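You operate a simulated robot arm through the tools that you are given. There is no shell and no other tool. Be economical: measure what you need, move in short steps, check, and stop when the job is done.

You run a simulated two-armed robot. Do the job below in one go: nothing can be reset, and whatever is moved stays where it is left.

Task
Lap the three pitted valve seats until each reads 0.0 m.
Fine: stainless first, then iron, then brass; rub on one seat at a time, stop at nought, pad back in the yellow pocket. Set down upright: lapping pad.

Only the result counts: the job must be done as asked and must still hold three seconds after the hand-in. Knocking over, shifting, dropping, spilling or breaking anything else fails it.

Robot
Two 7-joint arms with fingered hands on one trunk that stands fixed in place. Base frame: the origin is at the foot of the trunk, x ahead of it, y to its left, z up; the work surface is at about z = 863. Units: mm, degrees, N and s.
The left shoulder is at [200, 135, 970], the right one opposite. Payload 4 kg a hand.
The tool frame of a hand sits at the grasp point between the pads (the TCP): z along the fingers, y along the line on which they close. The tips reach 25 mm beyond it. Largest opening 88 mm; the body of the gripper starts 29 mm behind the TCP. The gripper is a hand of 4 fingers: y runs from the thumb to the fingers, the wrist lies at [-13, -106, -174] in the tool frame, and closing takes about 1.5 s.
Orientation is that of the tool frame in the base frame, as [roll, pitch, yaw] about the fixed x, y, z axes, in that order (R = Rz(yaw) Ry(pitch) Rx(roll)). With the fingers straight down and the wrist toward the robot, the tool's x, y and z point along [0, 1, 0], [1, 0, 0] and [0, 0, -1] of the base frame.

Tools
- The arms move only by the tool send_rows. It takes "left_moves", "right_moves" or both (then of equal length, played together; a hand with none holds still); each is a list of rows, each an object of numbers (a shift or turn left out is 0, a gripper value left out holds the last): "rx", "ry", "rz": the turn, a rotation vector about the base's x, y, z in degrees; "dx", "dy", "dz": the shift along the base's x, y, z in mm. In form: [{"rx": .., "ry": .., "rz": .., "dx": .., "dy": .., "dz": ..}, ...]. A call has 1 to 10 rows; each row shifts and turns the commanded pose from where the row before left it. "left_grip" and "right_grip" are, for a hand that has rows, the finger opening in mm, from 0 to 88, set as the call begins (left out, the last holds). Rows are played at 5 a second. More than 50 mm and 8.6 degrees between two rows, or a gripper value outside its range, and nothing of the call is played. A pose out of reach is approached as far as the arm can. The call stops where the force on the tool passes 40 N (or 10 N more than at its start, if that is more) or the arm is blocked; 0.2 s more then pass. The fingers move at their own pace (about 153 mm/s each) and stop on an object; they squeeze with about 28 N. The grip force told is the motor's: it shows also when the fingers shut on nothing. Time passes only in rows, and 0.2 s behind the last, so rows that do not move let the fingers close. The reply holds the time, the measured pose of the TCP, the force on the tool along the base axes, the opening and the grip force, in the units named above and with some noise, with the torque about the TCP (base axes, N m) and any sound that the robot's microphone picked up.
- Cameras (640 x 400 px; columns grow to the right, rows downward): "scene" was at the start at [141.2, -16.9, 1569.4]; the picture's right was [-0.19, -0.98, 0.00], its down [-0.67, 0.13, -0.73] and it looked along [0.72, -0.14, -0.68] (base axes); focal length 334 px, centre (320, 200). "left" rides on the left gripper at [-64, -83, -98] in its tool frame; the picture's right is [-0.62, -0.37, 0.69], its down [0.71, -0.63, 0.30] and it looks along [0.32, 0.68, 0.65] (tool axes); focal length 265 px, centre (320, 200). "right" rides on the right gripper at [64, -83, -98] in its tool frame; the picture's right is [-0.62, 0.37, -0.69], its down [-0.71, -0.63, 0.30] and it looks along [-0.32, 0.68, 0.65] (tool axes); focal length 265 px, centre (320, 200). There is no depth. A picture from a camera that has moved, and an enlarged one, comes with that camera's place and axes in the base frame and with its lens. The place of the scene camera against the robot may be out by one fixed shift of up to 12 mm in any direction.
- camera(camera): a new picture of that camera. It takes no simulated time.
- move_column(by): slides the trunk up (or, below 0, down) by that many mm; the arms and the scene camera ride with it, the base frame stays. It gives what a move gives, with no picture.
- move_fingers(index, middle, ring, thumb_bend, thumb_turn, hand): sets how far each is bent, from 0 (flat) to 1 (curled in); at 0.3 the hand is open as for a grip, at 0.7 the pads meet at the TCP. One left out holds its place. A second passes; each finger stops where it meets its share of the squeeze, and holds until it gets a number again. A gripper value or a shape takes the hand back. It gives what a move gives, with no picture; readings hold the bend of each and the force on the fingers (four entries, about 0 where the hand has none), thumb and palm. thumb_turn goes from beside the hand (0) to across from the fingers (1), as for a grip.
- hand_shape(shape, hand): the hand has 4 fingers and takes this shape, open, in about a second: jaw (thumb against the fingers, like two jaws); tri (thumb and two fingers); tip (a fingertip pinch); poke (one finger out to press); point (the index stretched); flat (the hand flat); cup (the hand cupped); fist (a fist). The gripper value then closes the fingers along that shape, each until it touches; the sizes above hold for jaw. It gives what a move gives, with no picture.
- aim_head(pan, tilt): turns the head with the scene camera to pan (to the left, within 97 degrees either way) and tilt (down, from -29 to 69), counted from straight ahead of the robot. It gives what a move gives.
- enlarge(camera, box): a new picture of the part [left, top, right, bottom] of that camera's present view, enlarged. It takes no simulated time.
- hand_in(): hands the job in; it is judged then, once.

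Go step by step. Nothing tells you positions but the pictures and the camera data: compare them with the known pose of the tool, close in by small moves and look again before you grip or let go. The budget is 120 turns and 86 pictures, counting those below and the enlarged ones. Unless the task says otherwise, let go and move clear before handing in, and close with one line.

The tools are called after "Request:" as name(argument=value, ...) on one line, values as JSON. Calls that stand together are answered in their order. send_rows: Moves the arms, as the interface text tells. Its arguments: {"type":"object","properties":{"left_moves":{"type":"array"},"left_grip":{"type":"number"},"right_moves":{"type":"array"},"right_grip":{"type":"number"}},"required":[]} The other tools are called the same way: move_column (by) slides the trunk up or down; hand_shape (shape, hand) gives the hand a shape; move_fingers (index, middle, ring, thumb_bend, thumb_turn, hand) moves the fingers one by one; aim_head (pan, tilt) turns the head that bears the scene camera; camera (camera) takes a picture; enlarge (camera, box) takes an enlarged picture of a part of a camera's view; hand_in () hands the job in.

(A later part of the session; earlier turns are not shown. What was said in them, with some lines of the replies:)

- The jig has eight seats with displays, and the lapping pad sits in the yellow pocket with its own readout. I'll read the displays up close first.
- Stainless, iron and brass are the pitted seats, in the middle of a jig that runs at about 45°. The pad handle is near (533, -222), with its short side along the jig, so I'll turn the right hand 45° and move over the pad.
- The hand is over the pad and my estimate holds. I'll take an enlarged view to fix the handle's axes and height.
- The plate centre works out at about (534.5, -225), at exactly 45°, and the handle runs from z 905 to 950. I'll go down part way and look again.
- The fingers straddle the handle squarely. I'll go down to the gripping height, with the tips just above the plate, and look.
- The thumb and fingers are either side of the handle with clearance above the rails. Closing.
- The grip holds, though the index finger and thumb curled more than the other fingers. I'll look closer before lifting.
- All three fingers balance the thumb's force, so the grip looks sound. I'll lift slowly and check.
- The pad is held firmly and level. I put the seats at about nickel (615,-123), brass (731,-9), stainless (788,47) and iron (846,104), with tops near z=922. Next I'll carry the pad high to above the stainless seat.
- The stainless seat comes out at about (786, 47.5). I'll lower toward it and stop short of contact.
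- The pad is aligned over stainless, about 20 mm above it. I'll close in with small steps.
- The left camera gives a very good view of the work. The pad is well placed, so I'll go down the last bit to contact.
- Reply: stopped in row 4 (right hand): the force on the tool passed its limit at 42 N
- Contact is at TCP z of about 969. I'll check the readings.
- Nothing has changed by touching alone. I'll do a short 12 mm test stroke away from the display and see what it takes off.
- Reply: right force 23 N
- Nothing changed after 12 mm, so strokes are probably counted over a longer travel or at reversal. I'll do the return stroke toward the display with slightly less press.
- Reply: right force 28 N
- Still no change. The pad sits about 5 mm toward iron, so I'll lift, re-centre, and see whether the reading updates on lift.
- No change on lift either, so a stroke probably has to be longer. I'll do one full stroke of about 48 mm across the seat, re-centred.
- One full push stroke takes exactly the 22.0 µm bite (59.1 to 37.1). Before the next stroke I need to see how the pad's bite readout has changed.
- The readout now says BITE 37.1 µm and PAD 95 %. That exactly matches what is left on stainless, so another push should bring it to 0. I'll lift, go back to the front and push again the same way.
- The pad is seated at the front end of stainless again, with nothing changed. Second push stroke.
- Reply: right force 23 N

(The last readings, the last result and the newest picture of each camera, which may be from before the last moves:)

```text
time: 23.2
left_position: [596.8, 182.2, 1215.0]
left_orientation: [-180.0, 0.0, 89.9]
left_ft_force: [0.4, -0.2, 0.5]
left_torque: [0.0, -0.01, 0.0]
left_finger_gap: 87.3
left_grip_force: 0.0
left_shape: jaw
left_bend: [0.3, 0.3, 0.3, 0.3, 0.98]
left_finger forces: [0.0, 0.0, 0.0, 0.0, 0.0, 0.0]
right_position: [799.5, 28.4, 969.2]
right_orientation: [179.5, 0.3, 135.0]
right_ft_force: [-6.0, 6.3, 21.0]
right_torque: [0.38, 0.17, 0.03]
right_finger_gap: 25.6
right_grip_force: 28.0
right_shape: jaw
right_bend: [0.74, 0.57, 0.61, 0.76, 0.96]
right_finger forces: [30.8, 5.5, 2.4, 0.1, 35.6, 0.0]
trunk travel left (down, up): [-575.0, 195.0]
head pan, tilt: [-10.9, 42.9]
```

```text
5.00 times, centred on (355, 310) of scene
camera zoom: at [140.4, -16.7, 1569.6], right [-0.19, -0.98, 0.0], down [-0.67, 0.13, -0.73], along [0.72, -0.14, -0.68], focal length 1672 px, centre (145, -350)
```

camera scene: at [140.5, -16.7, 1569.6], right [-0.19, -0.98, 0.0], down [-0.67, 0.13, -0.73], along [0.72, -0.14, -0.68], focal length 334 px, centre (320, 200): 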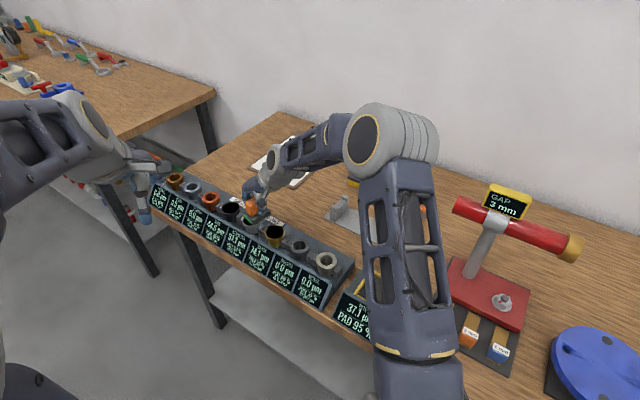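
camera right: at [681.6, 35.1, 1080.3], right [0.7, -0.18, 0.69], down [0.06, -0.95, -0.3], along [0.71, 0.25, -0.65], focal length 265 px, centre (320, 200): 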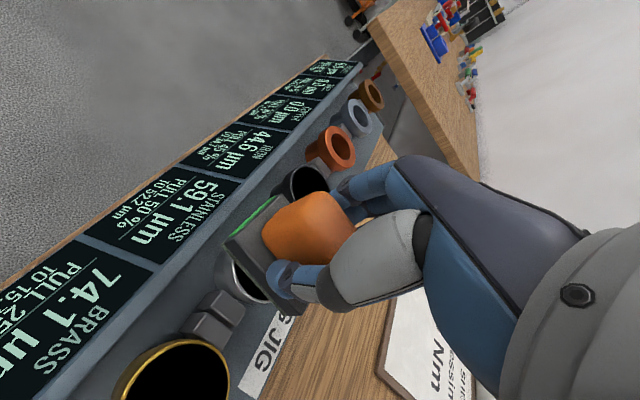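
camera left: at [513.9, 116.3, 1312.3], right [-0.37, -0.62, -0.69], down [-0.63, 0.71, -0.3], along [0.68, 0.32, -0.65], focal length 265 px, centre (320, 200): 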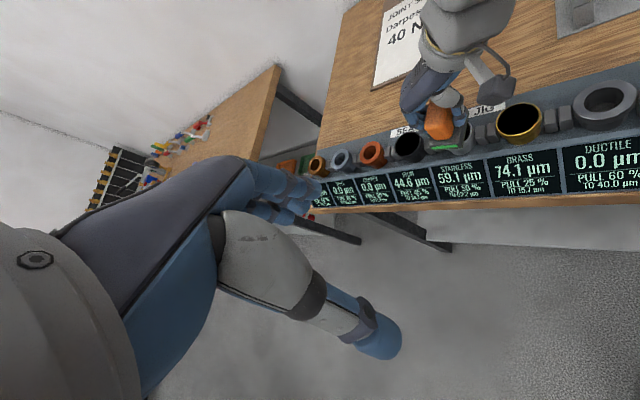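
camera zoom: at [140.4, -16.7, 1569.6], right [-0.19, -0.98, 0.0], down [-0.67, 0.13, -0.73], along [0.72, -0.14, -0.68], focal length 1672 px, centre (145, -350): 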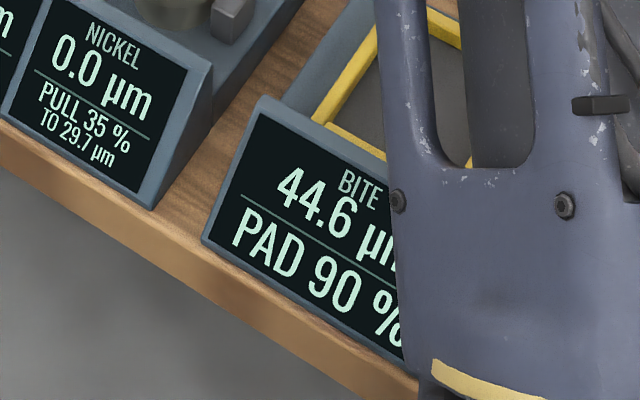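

Stainless reads 0.0 and the bite now shows 44.6 µm, exactly iron's depth, so one push on iron should do it. I'll lift and move one pitch up the jig.

Request:
send_rows(right_moves=[{"dz": 10}, {"dz": 15}, {"dx": -17, "dy": 17}, {"dx": -17, "dy": 17}, {"dx": 29, "dy": 28.5}, {"dx": 28.7, "dy": 28.5}, {"dz": -7}, {}])

Request:
enlarge(camera="left", box=[350, 80, 510, 200])

Request:
enlarge(camera="right", box=[170, 100, 370, 340])

```text
time: 25.0
left_position: [598.2, 180.6, 1215.3]
left_orientation: [179.9, 0.0, 90.0]
left_ft_force: [-0.4, 0.1, -0.4]
left_torque: [-0.01, 0.02, -0.04]
left_finger_gap: 87.6
left_grip_force: 0.1
left_shape: jaw
left_bend: [0.3, 0.3, 0.3, 0.3, 0.98]
left_finger forces: [0.0, 0.0, 0.0, 0.0, 0.0, 0.0]
right_position: [823.6, 118.8, 984.6]
right_orientation: [179.6, 0.2, 134.9]
right_ft_force: [0.2, -0.5, -2.4]
right_torque: [-0.01, -0.03, -0.02]
right_finger_gap: 25.1
right_grip_force: 28.3
right_shape: jaw
right_bend: [0.74, 0.56, 0.61, 0.76, 0.96]
right_finger forces: [17.1, 6.8, 3.0, 0.0, 26.9, 0.1]
trunk travel left (down, up): [-575.0, 195.0]
head pan, tilt: [-10.9, 42.9]
```

```text
3.33 times, centred on (430, 140) of left
camera zoom: at [513.9, 116.4, 1312.3], right [-0.37, -0.62, -0.69], down [-0.63, 0.71, -0.3], along [0.68, 0.32, -0.65], focal length 885 px, centre (-47, 400)
```

zoom: 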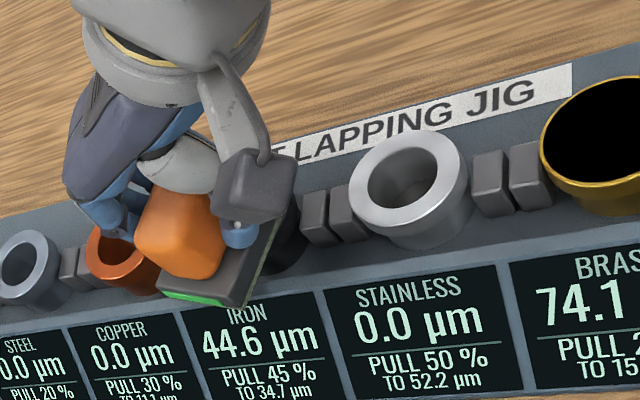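

```text
1.67 times, centred on (270, 220) of right
camera zoom: at [717.0, 105.1, 1081.9], right [0.69, -0.18, 0.7], down [0.06, -0.95, -0.31], along [0.72, 0.25, -0.65], focal length 442 px, centre (403, 167)
```

zoom: 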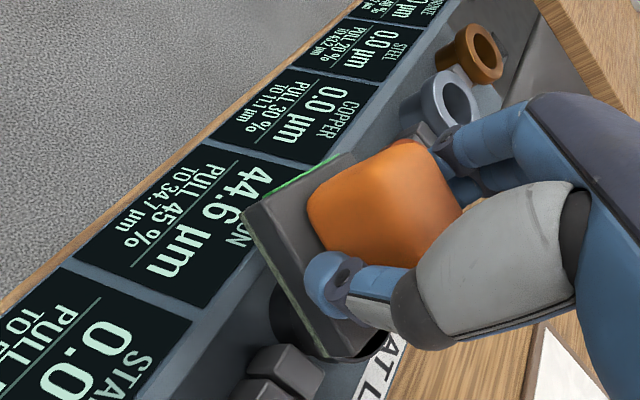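

The pad is near iron but about 4 mm too far along the jig. I'll correct, lower close to contact and check.

Request:
send_rows(right_moves=[{"dx": -1.5, "dy": -4.5}, {"dz": -8}, {"dz": -5}, {}])

Request:
enlarge(camera="left", box=[350, 80, 510, 200])

Request:
enlarge(camera="scene", box=[190, 160, 290, 250])

```text
time: 26.0
left_position: [598.0, 182.2, 1214.7]
left_orientation: [-180.0, 0.0, 90.0]
left_ft_force: [-0.2, 0.7, 0.2]
left_torque: [0.03, 0.01, -0.02]
left_finger_gap: 87.6
left_grip_force: 0.1
left_shape: jaw
left_bend: [0.3, 0.3, 0.3, 0.3, 0.98]
left_finger forces: [0.1, 0.0, 0.0, 0.0, 0.0, 0.1]
right_position: [821.7, 113.3, 971.7]
right_orientation: [179.6, 0.2, 134.9]
right_ft_force: [0.3, -0.4, -1.8]
right_torque: [-0.02, 0.0, 0.0]
right_finger_gap: 24.9
right_grip_force: 27.8
right_shape: jaw
right_bend: [0.74, 0.56, 0.61, 0.76, 0.96]
right_finger forces: [17.1, 6.7, 3.0, 0.0, 26.8, 0.0]
trunk travel left (down, up): [-575.0, 195.0]
head pan, tilt: [-10.9, 42.9]
```

```text
3.33 times, centred on (430, 140) of left
camera zoom: at [514.0, 116.3, 1312.3], right [-0.37, -0.62, -0.69], down [-0.63, 0.71, -0.3], along [0.68, 0.32, -0.65], focal length 885 px, centre (-47, 400)
```

zoom: 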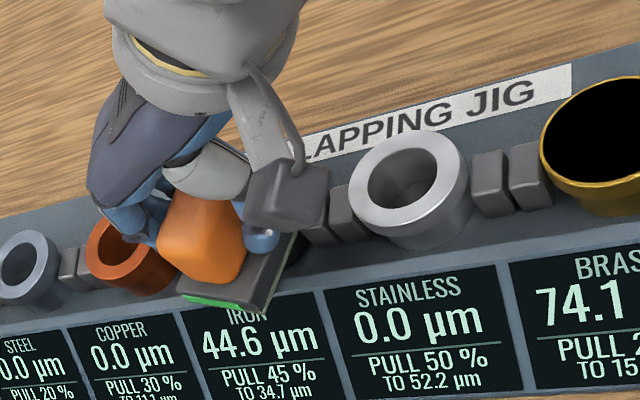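

```text
4.44 times, centred on (240, 205) of scene
camera zoom: at [141.3, -16.9, 1569.4], right [-0.19, -0.98, 0.0], down [-0.67, 0.13, -0.73], along [0.72, -0.14, -0.68], focal length 1487 px, centre (676, 178)
```

zoom: 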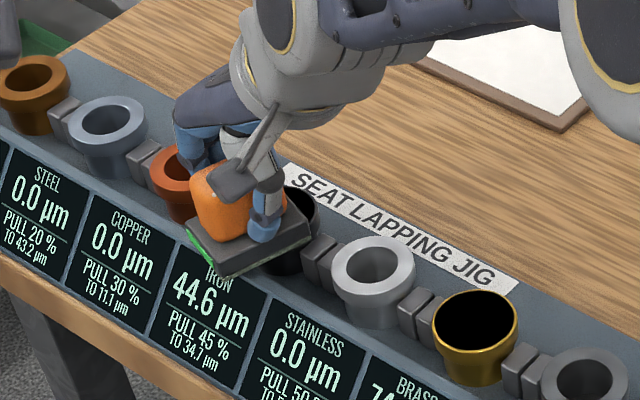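

Alignment on iron is now good and clear of copper and stainless. Lowering to contact.

Request:
send_rows(right_moves=[{"dx": -0.5, "dy": -1, "dz": -2}, {"dz": -2}, {"dz": -1}, {}])

```text
time: 27.0
left_position: [598.3, 181.7, 1214.7]
left_orientation: [-180.0, 0.0, 90.0]
left_ft_force: [0.4, 1.2, 0.3]
left_torque: [0.01, 0.01, 0.01]
left_finger_gap: 87.6
left_grip_force: 0.0
left_shape: jaw
left_bend: [0.3, 0.3, 0.3, 0.3, 0.98]
left_finger forces: [0.0, 0.0, 0.0, 0.0, 0.0, 0.1]
right_position: [820.7, 113.4, 969.8]
right_orientation: [179.3, 0.3, 134.9]
right_ft_force: [-2.3, 0.3, 8.9]
right_torque: [-0.03, 0.01, -0.02]
right_finger_gap: 25.2
right_grip_force: 27.9
right_shape: jaw
right_bend: [0.74, 0.56, 0.61, 0.76, 0.96]
right_finger forces: [18.7, 6.6, 3.1, 0.1, 33.4, 0.0]
trunk travel left (down, up): [-575.0, 195.0]
head pan, tilt: [-10.9, 42.9]
```

In contact at 9 N, the same as before. Now one push stroke on iron.

Request:
send_rows(right_moves=[{"dx": 4.25, "dy": -4.25}, {"dx": 4.25, "dy": -4.25}, {"dx": 4.25, "dy": -4.25}, {"dx": 4.25, "dy": -4.25}, {"dx": 4.25, "dy": -4.25}, {"dx": 4.25, "dy": -4.25}, {"dx": 4.25, "dy": -4.25}, {"dx": 4.25, "dy": -4.25}, {}])

Request:
enlarge(camera="left", box=[350, 80, 510, 200])

Request:
enlarge(camera="scene", box=[310, 270, 400, 350])

```text
time: 29.0
left_position: [596.3, 181.1, 1215.6]
left_orientation: [-180.0, 0.0, 90.0]
left_ft_force: [-0.5, -0.9, 0.5]
left_torque: [0.01, -0.01, 0.0]
left_finger_gap: 87.8
left_grip_force: 0.0
left_shape: jaw
left_bend: [0.3, 0.3, 0.3, 0.3, 0.98]
left_finger forces: [0.0, 0.0, 0.0, 0.0, 0.0, 0.0]
right_position: [854.0, 81.2, 969.4]
right_orientation: [179.5, 0.1, 134.9]
right_ft_force: [-6.8, 7.4, 23.6]
right_torque: [0.45, 0.15, 0.03]
right_finger_gap: 25.4
right_grip_force: 27.7
right_shape: jaw
right_bend: [0.74, 0.57, 0.61, 0.76, 0.96]
right_finger forces: [33.3, 5.6, 2.3, 0.1, 35.3, 0.0]
trunk travel left (down, up): [-575.0, 195.0]
head pan, tilt: [-10.9, 42.9]
```

```text
3.33 times, centred on (430, 140) of left
camera zoom: at [513.1, 116.4, 1312.8], right [-0.37, -0.62, -0.69], down [-0.63, 0.71, -0.3], along [0.68, 0.32, -0.65], focal length 885 px, centre (-47, 400)
```

zoom: 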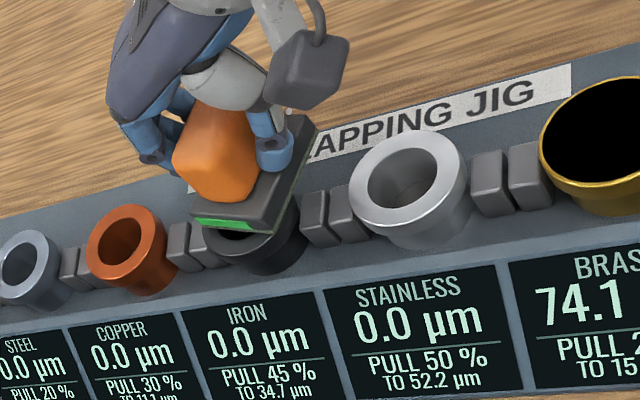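

```text
5.00 times, centred on (355, 310) of scene
camera zoom: at [140.3, -16.7, 1569.6], right [-0.19, -0.98, 0.0], down [-0.67, 0.13, -0.73], along [0.72, -0.14, -0.68], focal length 1672 px, centre (145, -350)
```

zoom: 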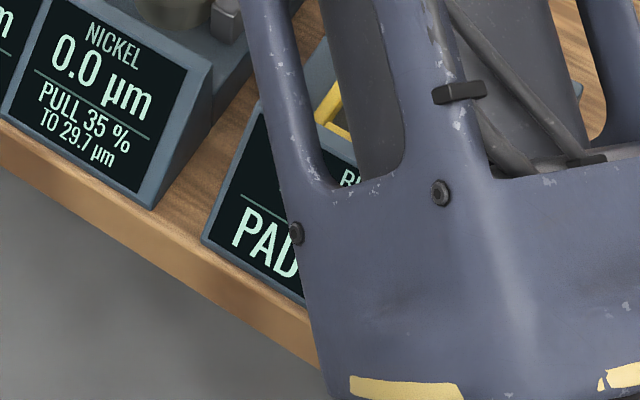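

Iron reads 0.0, and the arm hides the bite display from here. I'll lift and carry the pad above brass's starting point, then read the bite.

Request:
send_rows(right_moves=[{"dz": 10}, {"dz": 20}, {"dx": -36.3, "dy": -18.2}, {"dx": -36.3, "dy": -18.2}, {"dx": -36.3, "dy": -18.2}, {"dx": -36.2, "dy": -18.1}, {}, {}])

Request:
enlarge(camera="scene", box=[300, 260, 400, 350])

Request:
enlarge(camera="left", box=[430, 60, 590, 210])

```text
time: 30.8
left_position: [597.9, 181.5, 1215.2]
left_orientation: [180.0, 0.0, 89.9]
left_ft_force: [-0.9, 0.5, 0.6]
left_torque: [0.0, -0.01, 0.01]
left_finger_gap: 87.6
left_grip_force: 0.0
left_shape: jaw
left_bend: [0.3, 0.3, 0.3, 0.3, 0.98]
left_finger forces: [0.0, 0.0, 0.0, 0.0, 0.0, 0.0]
right_position: [708.9, 4.5, 998.4]
right_orientation: [179.6, 0.2, 134.9]
right_ft_force: [-1.0, -0.4, -1.2]
right_torque: [-0.02, 0.0, -0.01]
right_finger_gap: 25.1
right_grip_force: 28.4
right_shape: jaw
right_bend: [0.74, 0.57, 0.61, 0.76, 0.96]
right_finger forces: [16.8, 6.7, 2.8, 0.1, 26.5, 0.1]
trunk travel left (down, up): [-575.0, 195.0]
head pan, tilt: [-10.9, 42.9]
```

```text
4.44 times, centred on (350, 305) of scene
camera zoom: at [141.3, -16.9, 1569.4], right [-0.19, -0.98, 0.0], down [-0.67, 0.13, -0.73], along [0.72, -0.14, -0.68], focal length 1487 px, centre (187, -267)
```

zoom: 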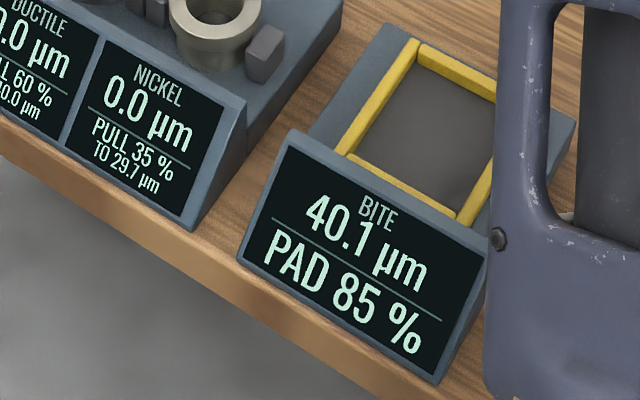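

```text
2.67 times, centred on (510, 135) of left
camera zoom: at [514.0, 116.2, 1312.3], right [-0.37, -0.62, -0.69], down [-0.63, 0.71, -0.3], along [0.68, 0.32, -0.65], focal length 708 px, centre (-187, 373)
```

zoom: 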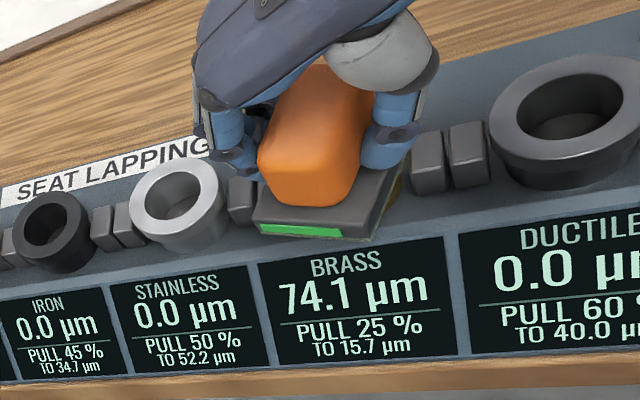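

Bite is 40.1 µm at PAD 85 %. A push on brass should leave 34.0, and the pad checks out as aligned over brass. I'll lower to contact.

Request:
send_rows(right_moves=[{"dx": 0.5, "dz": -12}, {"dz": -8}, {"dz": -5}, {"dz": -3}, {"dz": -1.5}, {"dz": -0.5}, {}])

Request:
enlarge(camera="left", box=[430, 60, 590, 210])

```text
time: 32.4
left_position: [595.3, 181.3, 1213.6]
left_orientation: [-180.0, 0.1, 89.9]
left_ft_force: [0.6, -0.2, 0.3]
left_torque: [-0.03, 0.0, 0.03]
left_finger_gap: 87.5
left_grip_force: 0.0
left_shape: jaw
left_bend: [0.3, 0.3, 0.3, 0.3, 0.98]
left_finger forces: [0.0, 0.0, 0.1, 0.0, 0.0, 0.0]
right_position: [710.2, 7.3, 969.8]
right_orientation: [179.5, 0.3, 134.8]
right_ft_force: [-3.4, 0.5, 13.7]
right_torque: [0.05, 0.04, 0.01]
right_finger_gap: 25.3
right_grip_force: 27.7
right_shape: jaw
right_bend: [0.74, 0.57, 0.61, 0.76, 0.96]
right_finger forces: [19.7, 6.6, 3.2, 0.0, 37.1, 0.0]
trunk travel left (down, up): [-575.0, 195.0]
head pan, tilt: [-10.9, 42.9]
```

```text
2.67 times, centred on (510, 135) of left
camera zoom: at [513.5, 116.3, 1312.7], right [-0.37, -0.62, -0.69], down [-0.63, 0.71, -0.3], along [0.68, 0.32, -0.65], focal length 708 px, centre (-187, 373)
```

zoom: 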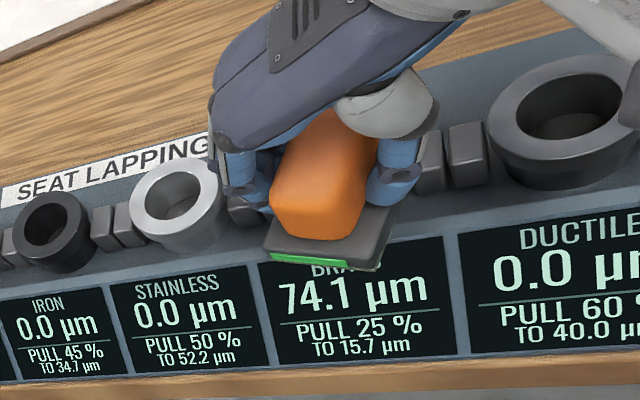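

Contact is good and the alignment matches the earlier seats. First push on brass.

Request:
send_rows(right_moves=[{"dx": 4.25, "dy": -4.25}, {"dx": 4.25, "dy": -4.25}, {"dx": 4.25, "dy": -4.25}, {"dx": 4.25, "dy": -4.25}, {"dx": 4.25, "dy": -4.25}, {"dx": 4.25, "dy": -4.25}, {"dx": 4.25, "dy": -4.25}, {"dx": 4.25, "dy": -4.25}, {}])

Request:
enlarge(camera="left", box=[430, 60, 590, 210])

Request:
enlarge(camera="scene", box=[300, 260, 400, 350])

```text
time: 34.4
left_position: [597.6, 181.2, 1215.4]
left_orientation: [180.0, 0.0, 90.0]
left_ft_force: [0.4, 1.1, -0.7]
left_torque: [0.06, -0.02, -0.02]
left_finger_gap: 87.4
left_grip_force: 0.2
left_shape: jaw
left_bend: [0.3, 0.3, 0.3, 0.3, 0.98]
left_finger forces: [0.1, 0.0, 0.0, 0.0, 0.1, 0.0]
right_position: [743.5, -26.1, 969.0]
right_orientation: [179.4, 0.3, 135.0]
right_ft_force: [-5.8, 6.3, 31.5]
right_torque: [0.36, 0.21, 0.12]
right_finger_gap: 25.8
right_grip_force: 28.0
right_shape: jaw
right_bend: [0.74, 0.57, 0.62, 0.77, 0.95]
right_finger forces: [34.2, 6.3, 2.4, 0.0, 43.5, 0.0]
trunk travel left (down, up): [-575.0, 195.0]
head pan, tilt: [-10.9, 42.9]
```

```text
2.67 times, centred on (510, 135) of left
camera zoom: at [513.1, 116.5, 1312.8], right [-0.37, -0.62, -0.69], down [-0.63, 0.71, -0.3], along [0.68, 0.32, -0.65], focal length 708 px, centre (-187, 373)
```

zoom: 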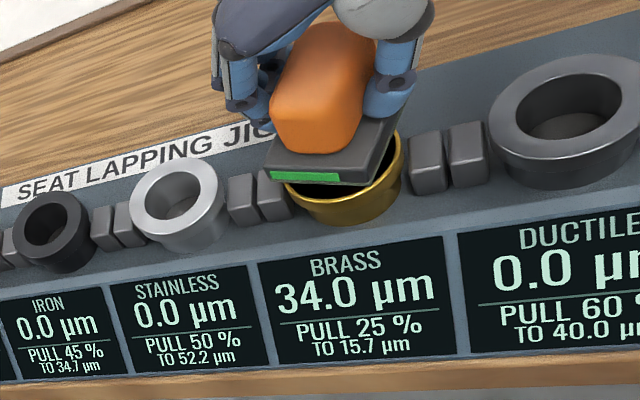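

```text
4.44 times, centred on (350, 305) of scene
camera zoom: at [140.2, -16.6, 1569.7], right [-0.19, -0.98, 0.0], down [-0.67, 0.13, -0.73], along [0.72, -0.14, -0.68], focal length 1487 px, centre (187, -267)
```

zoom: 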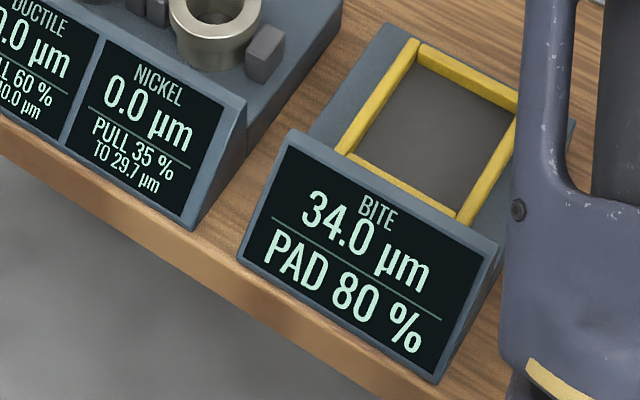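

Brass is at 34.0 and the bite shows 34.0, so one more push finishes it. I'll lift back to the start with slightly less press.

Request:
send_rows(right_moves=[{"dz": 10}, {"dx": -17, "dy": 17}, {"dx": -17, "dy": 17}, {"dz": -5}, {"dz": -3}, {"dz": -1.6}, {}])

Request:
send_rows(right_moves=[{"dx": 4.25, "dy": -4.25}, {"dx": 4.25, "dy": -4.25}, {"dx": 4.25, "dy": -4.25}, {"dx": 4.25, "dy": -4.25}, {"dx": 4.25, "dy": -4.25}, {"dx": 4.25, "dy": -4.25}, {"dx": 4.25, "dy": -4.25}, {"dx": 4.25, "dy": -4.25}, {}])

Request:
enlarge(camera="left", box=[430, 60, 590, 210])

```text
time: 36.0
left_position: [597.9, 181.6, 1214.4]
left_orientation: [179.9, 0.0, 90.0]
left_ft_force: [-0.9, 0.3, 0.1]
left_torque: [0.02, -0.01, 0.01]
left_finger_gap: 87.4
left_grip_force: 0.0
left_shape: jaw
left_bend: [0.3, 0.3, 0.3, 0.3, 0.98]
left_finger forces: [0.0, 0.0, 0.0, 0.0, 0.1, 0.0]
right_position: [710.2, 7.1, 968.8]
right_orientation: [179.6, 0.2, 135.0]
right_ft_force: [-1.8, -0.6, 1.6]
right_torque: [0.03, -0.01, 0.0]
right_finger_gap: 25.4
right_grip_force: 27.9
right_shape: jaw
right_bend: [0.74, 0.57, 0.61, 0.77, 0.96]
right_finger forces: [18.7, 6.9, 2.6, 0.0, 28.7, 0.0]
trunk travel left (down, up): [-575.0, 195.0]
head pan, tilt: [-10.9, 42.9]
```

```text
time: 38.0
left_position: [597.4, 181.3, 1214.6]
left_orientation: [-179.9, 0.0, 89.9]
left_ft_force: [0.1, 0.4, -0.1]
left_torque: [-0.01, 0.03, -0.01]
left_finger_gap: 87.4
left_grip_force: 0.1
left_shape: jaw
left_bend: [0.3, 0.3, 0.3, 0.3, 0.98]
left_finger forces: [0.0, 0.1, 0.0, 0.0, 0.0, 0.1]
right_position: [742.5, -25.3, 969.9]
right_orientation: [179.6, 0.3, 135.1]
right_ft_force: [-6.8, 5.2, 20.4]
right_torque: [0.37, 0.11, 0.11]
right_finger_gap: 25.4
right_grip_force: 28.2
right_shape: jaw
right_bend: [0.74, 0.56, 0.61, 0.77, 0.95]
right_finger forces: [30.9, 6.4, 2.5, 0.0, 35.8, 0.0]
trunk travel left (down, up): [-575.0, 195.0]
head pan, tilt: [-10.9, 42.9]
```

```text
2.67 times, centred on (510, 135) of left
camera zoom: at [513.2, 116.5, 1312.7], right [-0.37, -0.62, -0.69], down [-0.63, 0.71, -0.3], along [0.68, 0.32, -0.65], focal length 708 px, centre (-187, 373)
```

zoom: 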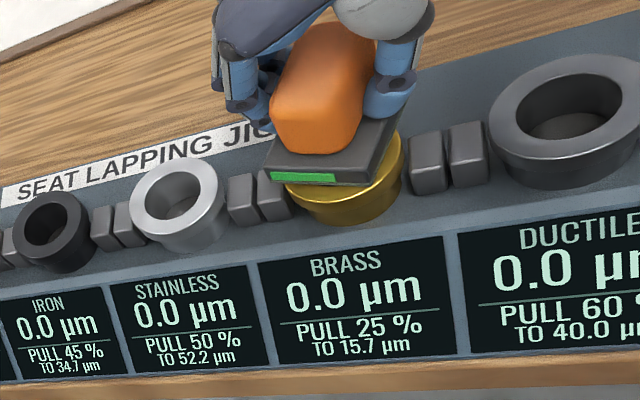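

All three seats read 0.0. Next I'll lift and carry the pad back above the yellow pocket.

Request:
send_rows(right_moves=[{"dz": 20}, {"dz": 40}, {"dx": -30, "dy": -28, "dz": 5}, {"dx": -30, "dy": -28}, {"dx": -30, "dy": -28}, {"dx": -30, "dy": -28}, {"dx": -30, "dy": -28}, {"dx": -30, "dy": -28}, {"dx": -30, "dy": -27.5}, {}])

Request:
send_rows(right_moves=[{"dz": -25}, {"dz": -25}, {}])

Request:
enlarge(camera="right", box=[120, 160, 340, 360])

Request:
enlarge(camera="scene", box=[320, 200, 430, 330])

```text
time: 40.2
left_position: [597.4, 181.5, 1215.2]
left_orientation: [180.0, 0.0, 90.0]
left_ft_force: [-0.2, 0.3, 0.2]
left_torque: [-0.02, 0.02, 0.01]
left_finger_gap: 87.8
left_grip_force: 0.1
left_shape: jaw
left_bend: [0.3, 0.3, 0.3, 0.3, 0.98]
left_finger forces: [0.0, 0.1, 0.1, 0.0, 0.0, 0.1]
right_position: [531.2, -217.7, 1031.3]
right_orientation: [179.6, 0.2, 135.1]
right_ft_force: [0.3, 0.2, -2.1]
right_torque: [0.0, -0.02, 0.02]
right_finger_gap: 25.2
right_grip_force: 27.6
right_shape: jaw
right_bend: [0.74, 0.56, 0.61, 0.77, 0.96]
right_finger forces: [16.8, 7.3, 2.6, 0.0, 26.9, 0.0]
trunk travel left (down, up): [-575.0, 195.0]
head pan, tilt: [-10.9, 42.9]
```

```text
time: 41.0
left_position: [596.6, 180.9, 1214.5]
left_orientation: [180.0, 0.0, 89.9]
left_ft_force: [0.9, 0.4, -0.1]
left_torque: [0.04, -0.04, 0.01]
left_finger_gap: 87.7
left_grip_force: 0.1
left_shape: jaw
left_bend: [0.3, 0.3, 0.3, 0.3, 0.98]
left_finger forces: [0.0, 0.0, 0.0, 0.1, 0.0, 0.0]
right_position: [532.9, -219.9, 982.2]
right_orientation: [179.7, 0.2, 134.9]
right_ft_force: [0.4, -0.1, -2.7]
right_torque: [0.02, -0.01, -0.01]
right_finger_gap: 25.5
right_grip_force: 28.4
right_shape: jaw
right_bend: [0.74, 0.56, 0.61, 0.77, 0.96]
right_finger forces: [16.8, 7.3, 2.7, 0.0, 26.8, 0.0]
trunk travel left (down, up): [-575.0, 195.0]
head pan, tilt: [-10.9, 42.9]
```

```text
2.00 times, centred on (230, 260) of right
camera zoom: at [427.1, -234.5, 1079.6], right [0.69, -0.18, 0.7], down [0.06, -0.95, -0.31], along [0.72, 0.25, -0.65], focal length 531 px, centre (500, 80)
```

zoom: 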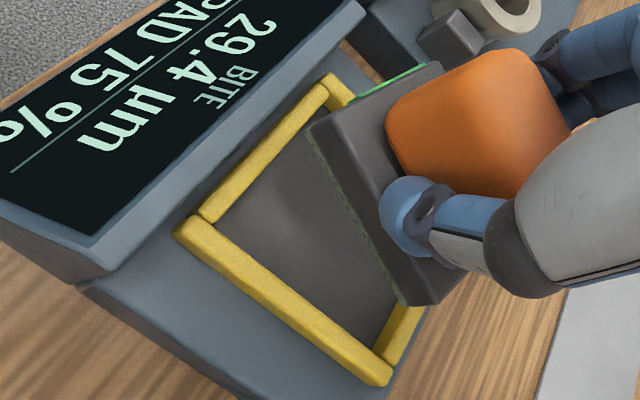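

```text
3.08 times, centred on (375, 265) of scene
camera zoom: at [141.2, -16.9, 1569.4], right [-0.19, -0.98, 0.0], down [-0.67, 0.13, -0.73], along [0.72, -0.14, -0.68], focal length 1029 px, centre (151, 0)
```

zoom: 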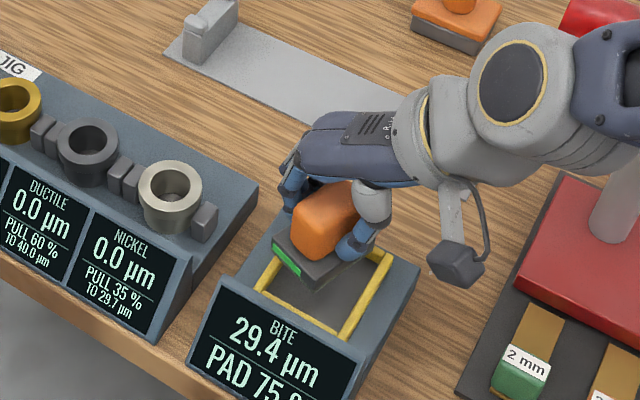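

The pad has yawed about 20° clockwise in the grip, so the hand must turn +20° to square it with the pocket. I'll also fix a few mm of position drift while still above the pocket.

Request:
send_rows(right_moves=[{"rz": 7, "dx": 1.7, "dy": -4}, {"rz": 7}, {"rz": 6.5}, {"dz": -10}, {}])

Request:
enlarge(camera="right", box=[120, 160, 340, 360])

Request:
enlarge(camera="scene", box=[330, 230, 430, 330])

```text
time: 42.2
left_position: [598.2, 181.5, 1214.7]
left_orientation: [-180.0, 0.0, 89.9]
left_ft_force: [0.2, 0.7, 0.3]
left_torque: [-0.03, -0.03, -0.03]
left_finger_gap: 87.8
left_grip_force: 0.1
left_shape: jaw
left_bend: [0.3, 0.3, 0.3, 0.3, 0.98]
left_finger forces: [0.0, 0.1, 0.1, 0.0, 0.0, 0.0]
right_position: [537.0, -224.3, 973.4]
right_orientation: [179.5, 0.1, 155.5]
right_ft_force: [-0.1, 0.0, -1.4]
right_torque: [-0.02, -0.02, 0.0]
right_finger_gap: 25.2
right_grip_force: 27.3
right_shape: jaw
right_bend: [0.74, 0.56, 0.61, 0.77, 0.96]
right_finger forces: [16.7, 7.1, 2.7, 0.0, 26.7, 0.0]
trunk travel left (down, up): [-575.0, 195.0]
head pan, tilt: [-10.9, 42.9]
```

```text
2.00 times, centred on (230, 260) of right
camera zoom: at [440.3, -275.8, 1070.8], right [0.71, 0.07, 0.7], down [0.39, -0.87, -0.31], along [0.58, 0.49, -0.65], focal length 531 px, centre (500, 80)
```

zoom: 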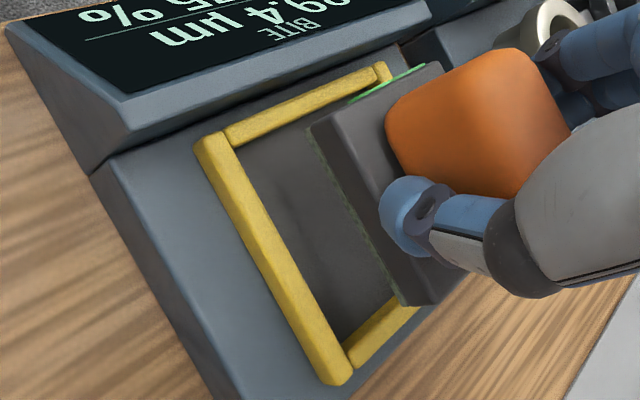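

```text
4.00 times, centred on (380, 280) of scene
camera zoom: at [141.3, -16.9, 1569.4], right [-0.19, -0.98, 0.0], down [-0.67, 0.13, -0.73], along [0.72, -0.14, -0.68], focal length 1338 px, centre (80, -120)
```

zoom: 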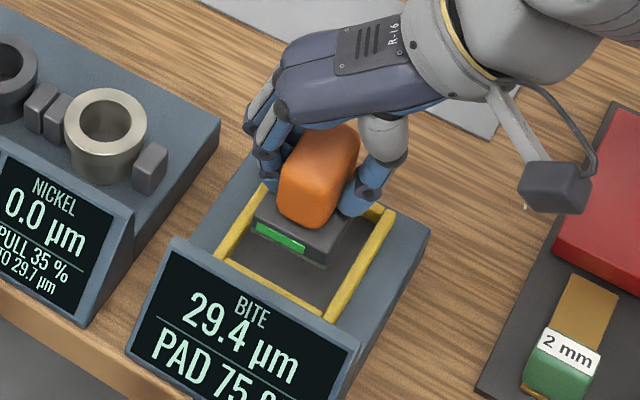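

The pad is now square with the pocket and centred between the rails. I'll lower it gently to the floor.

Request:
send_rows(right_moves=[{"dz": -15}, {"dz": -12}, {"dz": -5}, {}])

Request:
enlarge(camera="right", box=[120, 160, 340, 360])

Request:
enlarge(camera="scene", box=[330, 230, 430, 330])

```text
time: 43.2
left_position: [597.9, 182.2, 1214.6]
left_orientation: [180.0, 0.0, 90.1]
left_ft_force: [0.6, -0.1, 0.5]
left_torque: [-0.02, 0.01, 0.01]
left_finger_gap: 87.8
left_grip_force: 0.1
left_shape: jaw
left_bend: [0.3, 0.3, 0.3, 0.3, 0.98]
left_finger forces: [0.0, 0.0, 0.0, 0.0, 0.0, 0.0]
right_position: [536.9, -225.3, 942.3]
right_orientation: [179.6, 0.2, 155.5]
right_ft_force: [0.3, 0.7, -1.8]
right_torque: [0.03, 0.01, 0.01]
right_finger_gap: 25.0
right_grip_force: 28.2
right_shape: jaw
right_bend: [0.74, 0.56, 0.61, 0.77, 0.96]
right_finger forces: [16.8, 7.2, 2.7, 0.1, 26.8, 0.0]
trunk travel left (down, up): [-575.0, 195.0]
head pan, tilt: [-10.9, 42.9]
```

```text
2.00 times, centred on (230, 260) of right
camera zoom: at [440.7, -275.4, 1039.3], right [0.71, 0.07, 0.7], down [0.39, -0.87, -0.31], along [0.58, 0.49, -0.65], focal length 531 px, centre (500, 80)
```

zoom: 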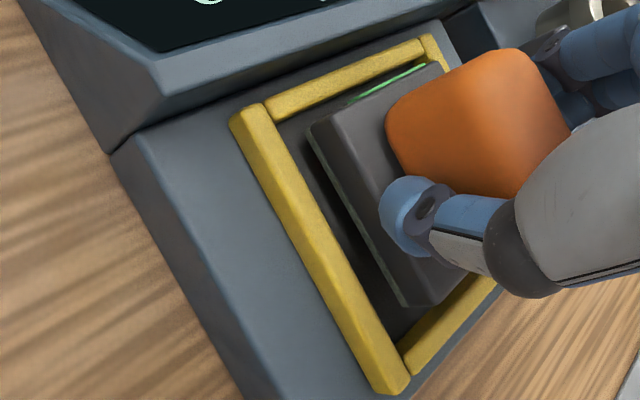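

```text
4.00 times, centred on (380, 280) of scene
camera zoom: at [141.3, -16.9, 1569.4], right [-0.19, -0.98, 0.0], down [-0.67, 0.13, -0.73], along [0.72, -0.14, -0.68], focal length 1338 px, centre (80, -120)
```

zoom: 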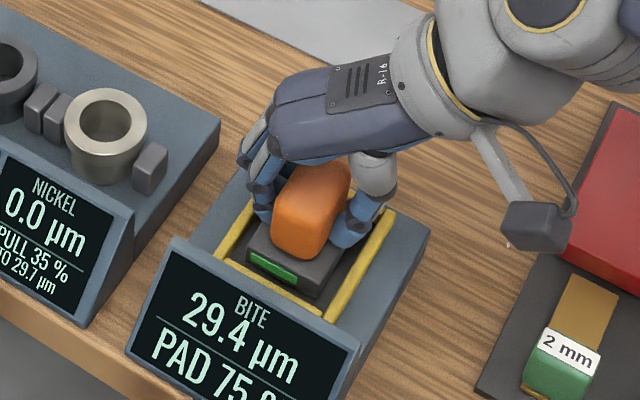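

The pad is inside the frame with gaps all round. I'll lower the last few mm in small steps.

Request:
send_rows(right_moves=[{"dz": -2.5}, {"dz": -2}, {"dz": -1.5}, {"dz": -1}, {}])

```text
time: 44.4
left_position: [598.7, 181.5, 1213.8]
left_orientation: [180.0, 0.1, 90.0]
left_ft_force: [0.4, -0.5, 0.4]
left_torque: [0.0, 0.02, -0.02]
left_finger_gap: 87.7
left_grip_force: 0.0
left_shape: jaw
left_bend: [0.3, 0.3, 0.3, 0.3, 0.98]
left_finger forces: [0.0, 0.0, 0.0, 0.0, 0.0, 0.0]
right_position: [534.6, -225.6, 934.6]
right_orientation: [179.6, 0.2, 155.4]
right_ft_force: [-0.2, -0.7, -2.7]
right_torque: [0.0, -0.01, 0.04]
right_finger_gap: 25.0
right_grip_force: 27.8
right_shape: jaw
right_bend: [0.74, 0.56, 0.61, 0.77, 0.96]
right_finger forces: [16.8, 7.2, 2.7, 0.0, 26.8, 0.0]
trunk travel left (down, up): [-575.0, 195.0]
head pan, tilt: [-10.9, 42.9]
```

Not touching yet. Finer steps.

Request:
send_rows(right_moves=[{"dz": -0.7}, {"dz": -0.7}, {"dz": -0.6}, {}])

```text
time: 45.4
left_position: [597.6, 181.5, 1215.6]
left_orientation: [179.9, 0.0, 90.0]
left_ft_force: [0.4, -0.3, -0.7]
left_torque: [0.0, 0.01, -0.01]
left_finger_gap: 87.7
left_grip_force: 0.1
left_shape: jaw
left_bend: [0.3, 0.3, 0.3, 0.3, 0.98]
left_finger forces: [0.1, 0.1, 0.1, 0.1, 0.0, 0.0]
right_position: [535.7, -225.8, 933.0]
right_orientation: [179.5, 0.3, 155.4]
right_ft_force: [-0.8, 0.8, 20.6]
right_torque: [0.34, 0.01, 0.0]
right_finger_gap: 25.2
right_grip_force: 28.1
right_shape: jaw
right_bend: [0.74, 0.57, 0.61, 0.77, 0.96]
right_finger forces: [30.6, 7.2, 2.5, 0.1, 31.7, 0.0]
trunk travel left (down, up): [-575.0, 195.0]
head pan, tilt: [-10.9, 42.9]
```

The pad is seated on the pocket floor. I'll ease the press and open just enough to release.

Request:
send_rows(right_moves=[{"dz": 0.6}, {}])

Request:
send_rows(right_grip=55, right_moves=[{}, {}, {}, {}, {}, {}])

Request:
enlarge(camera="right", box=[120, 160, 340, 360])

Request:
enlarge(camera="scene", box=[330, 230, 430, 330])

```text
time: 46.0
left_position: [597.3, 181.0, 1214.0]
left_orientation: [-180.0, 0.0, 90.1]
left_ft_force: [0.3, -0.8, 0.2]
left_torque: [0.03, 0.02, 0.0]
left_finger_gap: 87.9
left_grip_force: 0.0
left_shape: jaw
left_bend: [0.3, 0.3, 0.3, 0.3, 0.98]
left_finger forces: [0.0, 0.0, 0.0, 0.0, 0.1, 0.1]
right_position: [535.7, -226.2, 933.1]
right_orientation: [179.6, 0.3, 155.4]
right_ft_force: [1.2, 0.7, 22.3]
right_torque: [0.33, -0.01, 0.02]
right_finger_gap: 25.7
right_grip_force: 28.5
right_shape: jaw
right_bend: [0.74, 0.57, 0.61, 0.77, 0.96]
right_finger forces: [32.5, 7.2, 2.6, 0.0, 32.3, 0.0]
trunk travel left (down, up): [-575.0, 195.0]
head pan, tilt: [-10.9, 42.9]
```

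```text
time: 47.4
left_position: [597.4, 181.2, 1213.8]
left_orientation: [180.0, 0.0, 90.0]
left_ft_force: [-0.7, 0.2, 0.3]
left_torque: [0.02, 0.0, -0.02]
left_finger_gap: 87.5
left_grip_force: 0.0
left_shape: jaw
left_bend: [0.3, 0.3, 0.3, 0.3, 0.98]
left_finger forces: [0.0, 0.0, 0.0, 0.1, 0.0, 0.1]
right_position: [534.1, -225.3, 932.6]
right_orientation: [179.6, 0.1, 155.4]
right_ft_force: [-0.8, -0.3, 0.0]
right_torque: [0.02, -0.01, 0.02]
right_finger_gap: 54.4
right_grip_force: 0.0
right_shape: jaw
right_bend: [0.29, 0.4, 0.36, 0.63, 1.0]
right_finger forces: [0.1, 0.0, 0.1, 0.0, 0.1, 0.0]
trunk travel left (down, up): [-575.0, 195.0]
head pan, tilt: [-10.9, 42.9]
```

```text
2.00 times, centred on (230, 260) of right
camera zoom: at [439.3, -276.3, 1030.1], right [0.71, 0.07, 0.7], down [0.39, -0.87, -0.31], along [0.58, 0.49, -0.65], focal length 531 px, centre (500, 80)
```

zoom: 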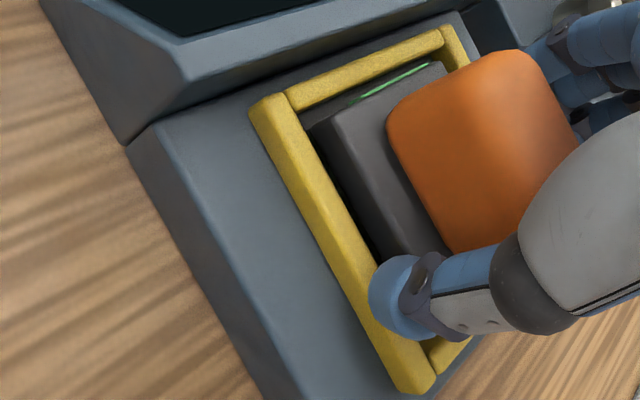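

```text
4.00 times, centred on (380, 280) of scene
camera zoom: at [141.2, -16.9, 1569.3], right [-0.19, -0.98, 0.0], down [-0.67, 0.13, -0.73], along [0.72, -0.14, -0.68], focal length 1338 px, centre (80, -120)
```

zoom: 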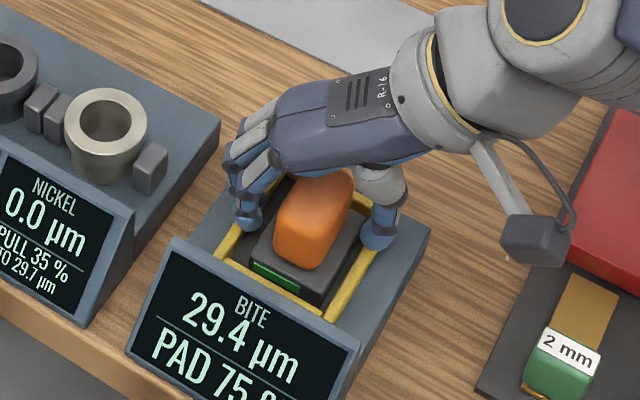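

The pad is released upright in the pocket and nothing is touching it. I'll raise the hand straight up and clear.

Request:
send_rows(right_moves=[{"dz": 10}, {"dz": 20}, {"dz": 40}, {"dz": 45}, {"dz": 45}, {"dz": 45}, {}, {}])

Request:
camera(camera="scene")

Request:
enlarge(camera="scene", box=[320, 240, 430, 340])

Request:
enlarge(camera="scene", box=[140, 160, 350, 320])

```text
time: 49.2
left_position: [598.2, 181.9, 1214.8]
left_orientation: [179.9, 0.0, 90.0]
left_ft_force: [0.6, -0.3, 0.1]
left_torque: [0.02, 0.02, -0.01]
left_finger_gap: 87.8
left_grip_force: 0.2
left_shape: jaw
left_bend: [0.3, 0.3, 0.3, 0.3, 0.98]
left_finger forces: [0.0, 0.1, 0.0, 0.1, 0.0, 0.1]
right_position: [537.6, -223.4, 1137.2]
right_orientation: [179.6, 0.2, 155.3]
right_ft_force: [0.8, 0.6, -0.7]
right_torque: [0.02, -0.02, -0.01]
right_finger_gap: 54.7
right_grip_force: 0.0
right_shape: jaw
right_bend: [0.29, 0.4, 0.36, 0.63, 1.0]
right_finger forces: [0.0, 0.0, 0.0, 0.0, 0.0, 0.1]
trunk travel left (down, up): [-575.0, 195.0]
head pan, tilt: [-10.9, 42.9]
```

```text
27 pictures are left
camera scene: at [141.3, -16.9, 1569.4], right [-0.19, -0.98, 0.0], down [-0.67, 0.13, -0.73], along [0.72, -0.14, -0.68], focal length 334 px, centre (320, 200)
```

scene: 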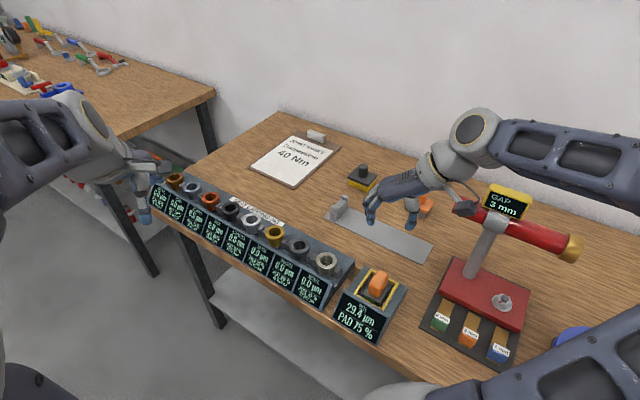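

```text
4.00 times, centred on (375, 290) of scene
camera zoom: at [141.3, -16.9, 1569.4], right [-0.19, -0.98, 0.0], down [-0.67, 0.13, -0.73], along [0.72, -0.14, -0.68], focal length 1338 px, centre (100, -160)
```

zoom: 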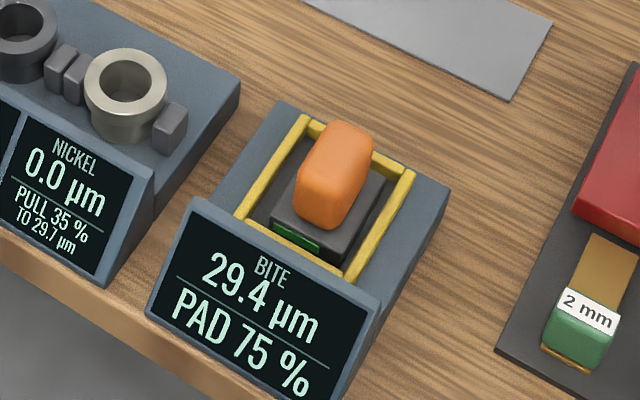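

```text
2.50 times, centred on (245, 240) of scene
camera zoom: at [141.3, -16.9, 1569.4], right [-0.19, -0.98, 0.0], down [-0.67, 0.13, -0.73], along [0.72, -0.14, -0.68], focal length 836 px, centre (508, 100)
```

zoom: 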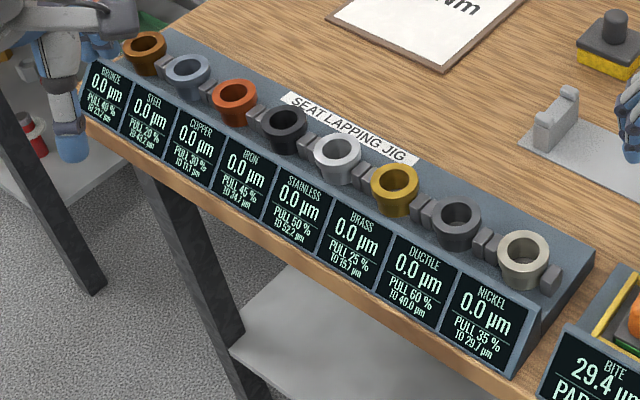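

All eight seats read 0.0 µm, the pad stands upright in the yellow pocket, and the hand is clear with nothing else disturbed. Handing in.

Request:
hand_in()

```text
The job is handed in.
```

Stainless, iron and brass were lapped in that order, each reads 0.0 µm, and the lapping pad is back upright in the yellow pocket.
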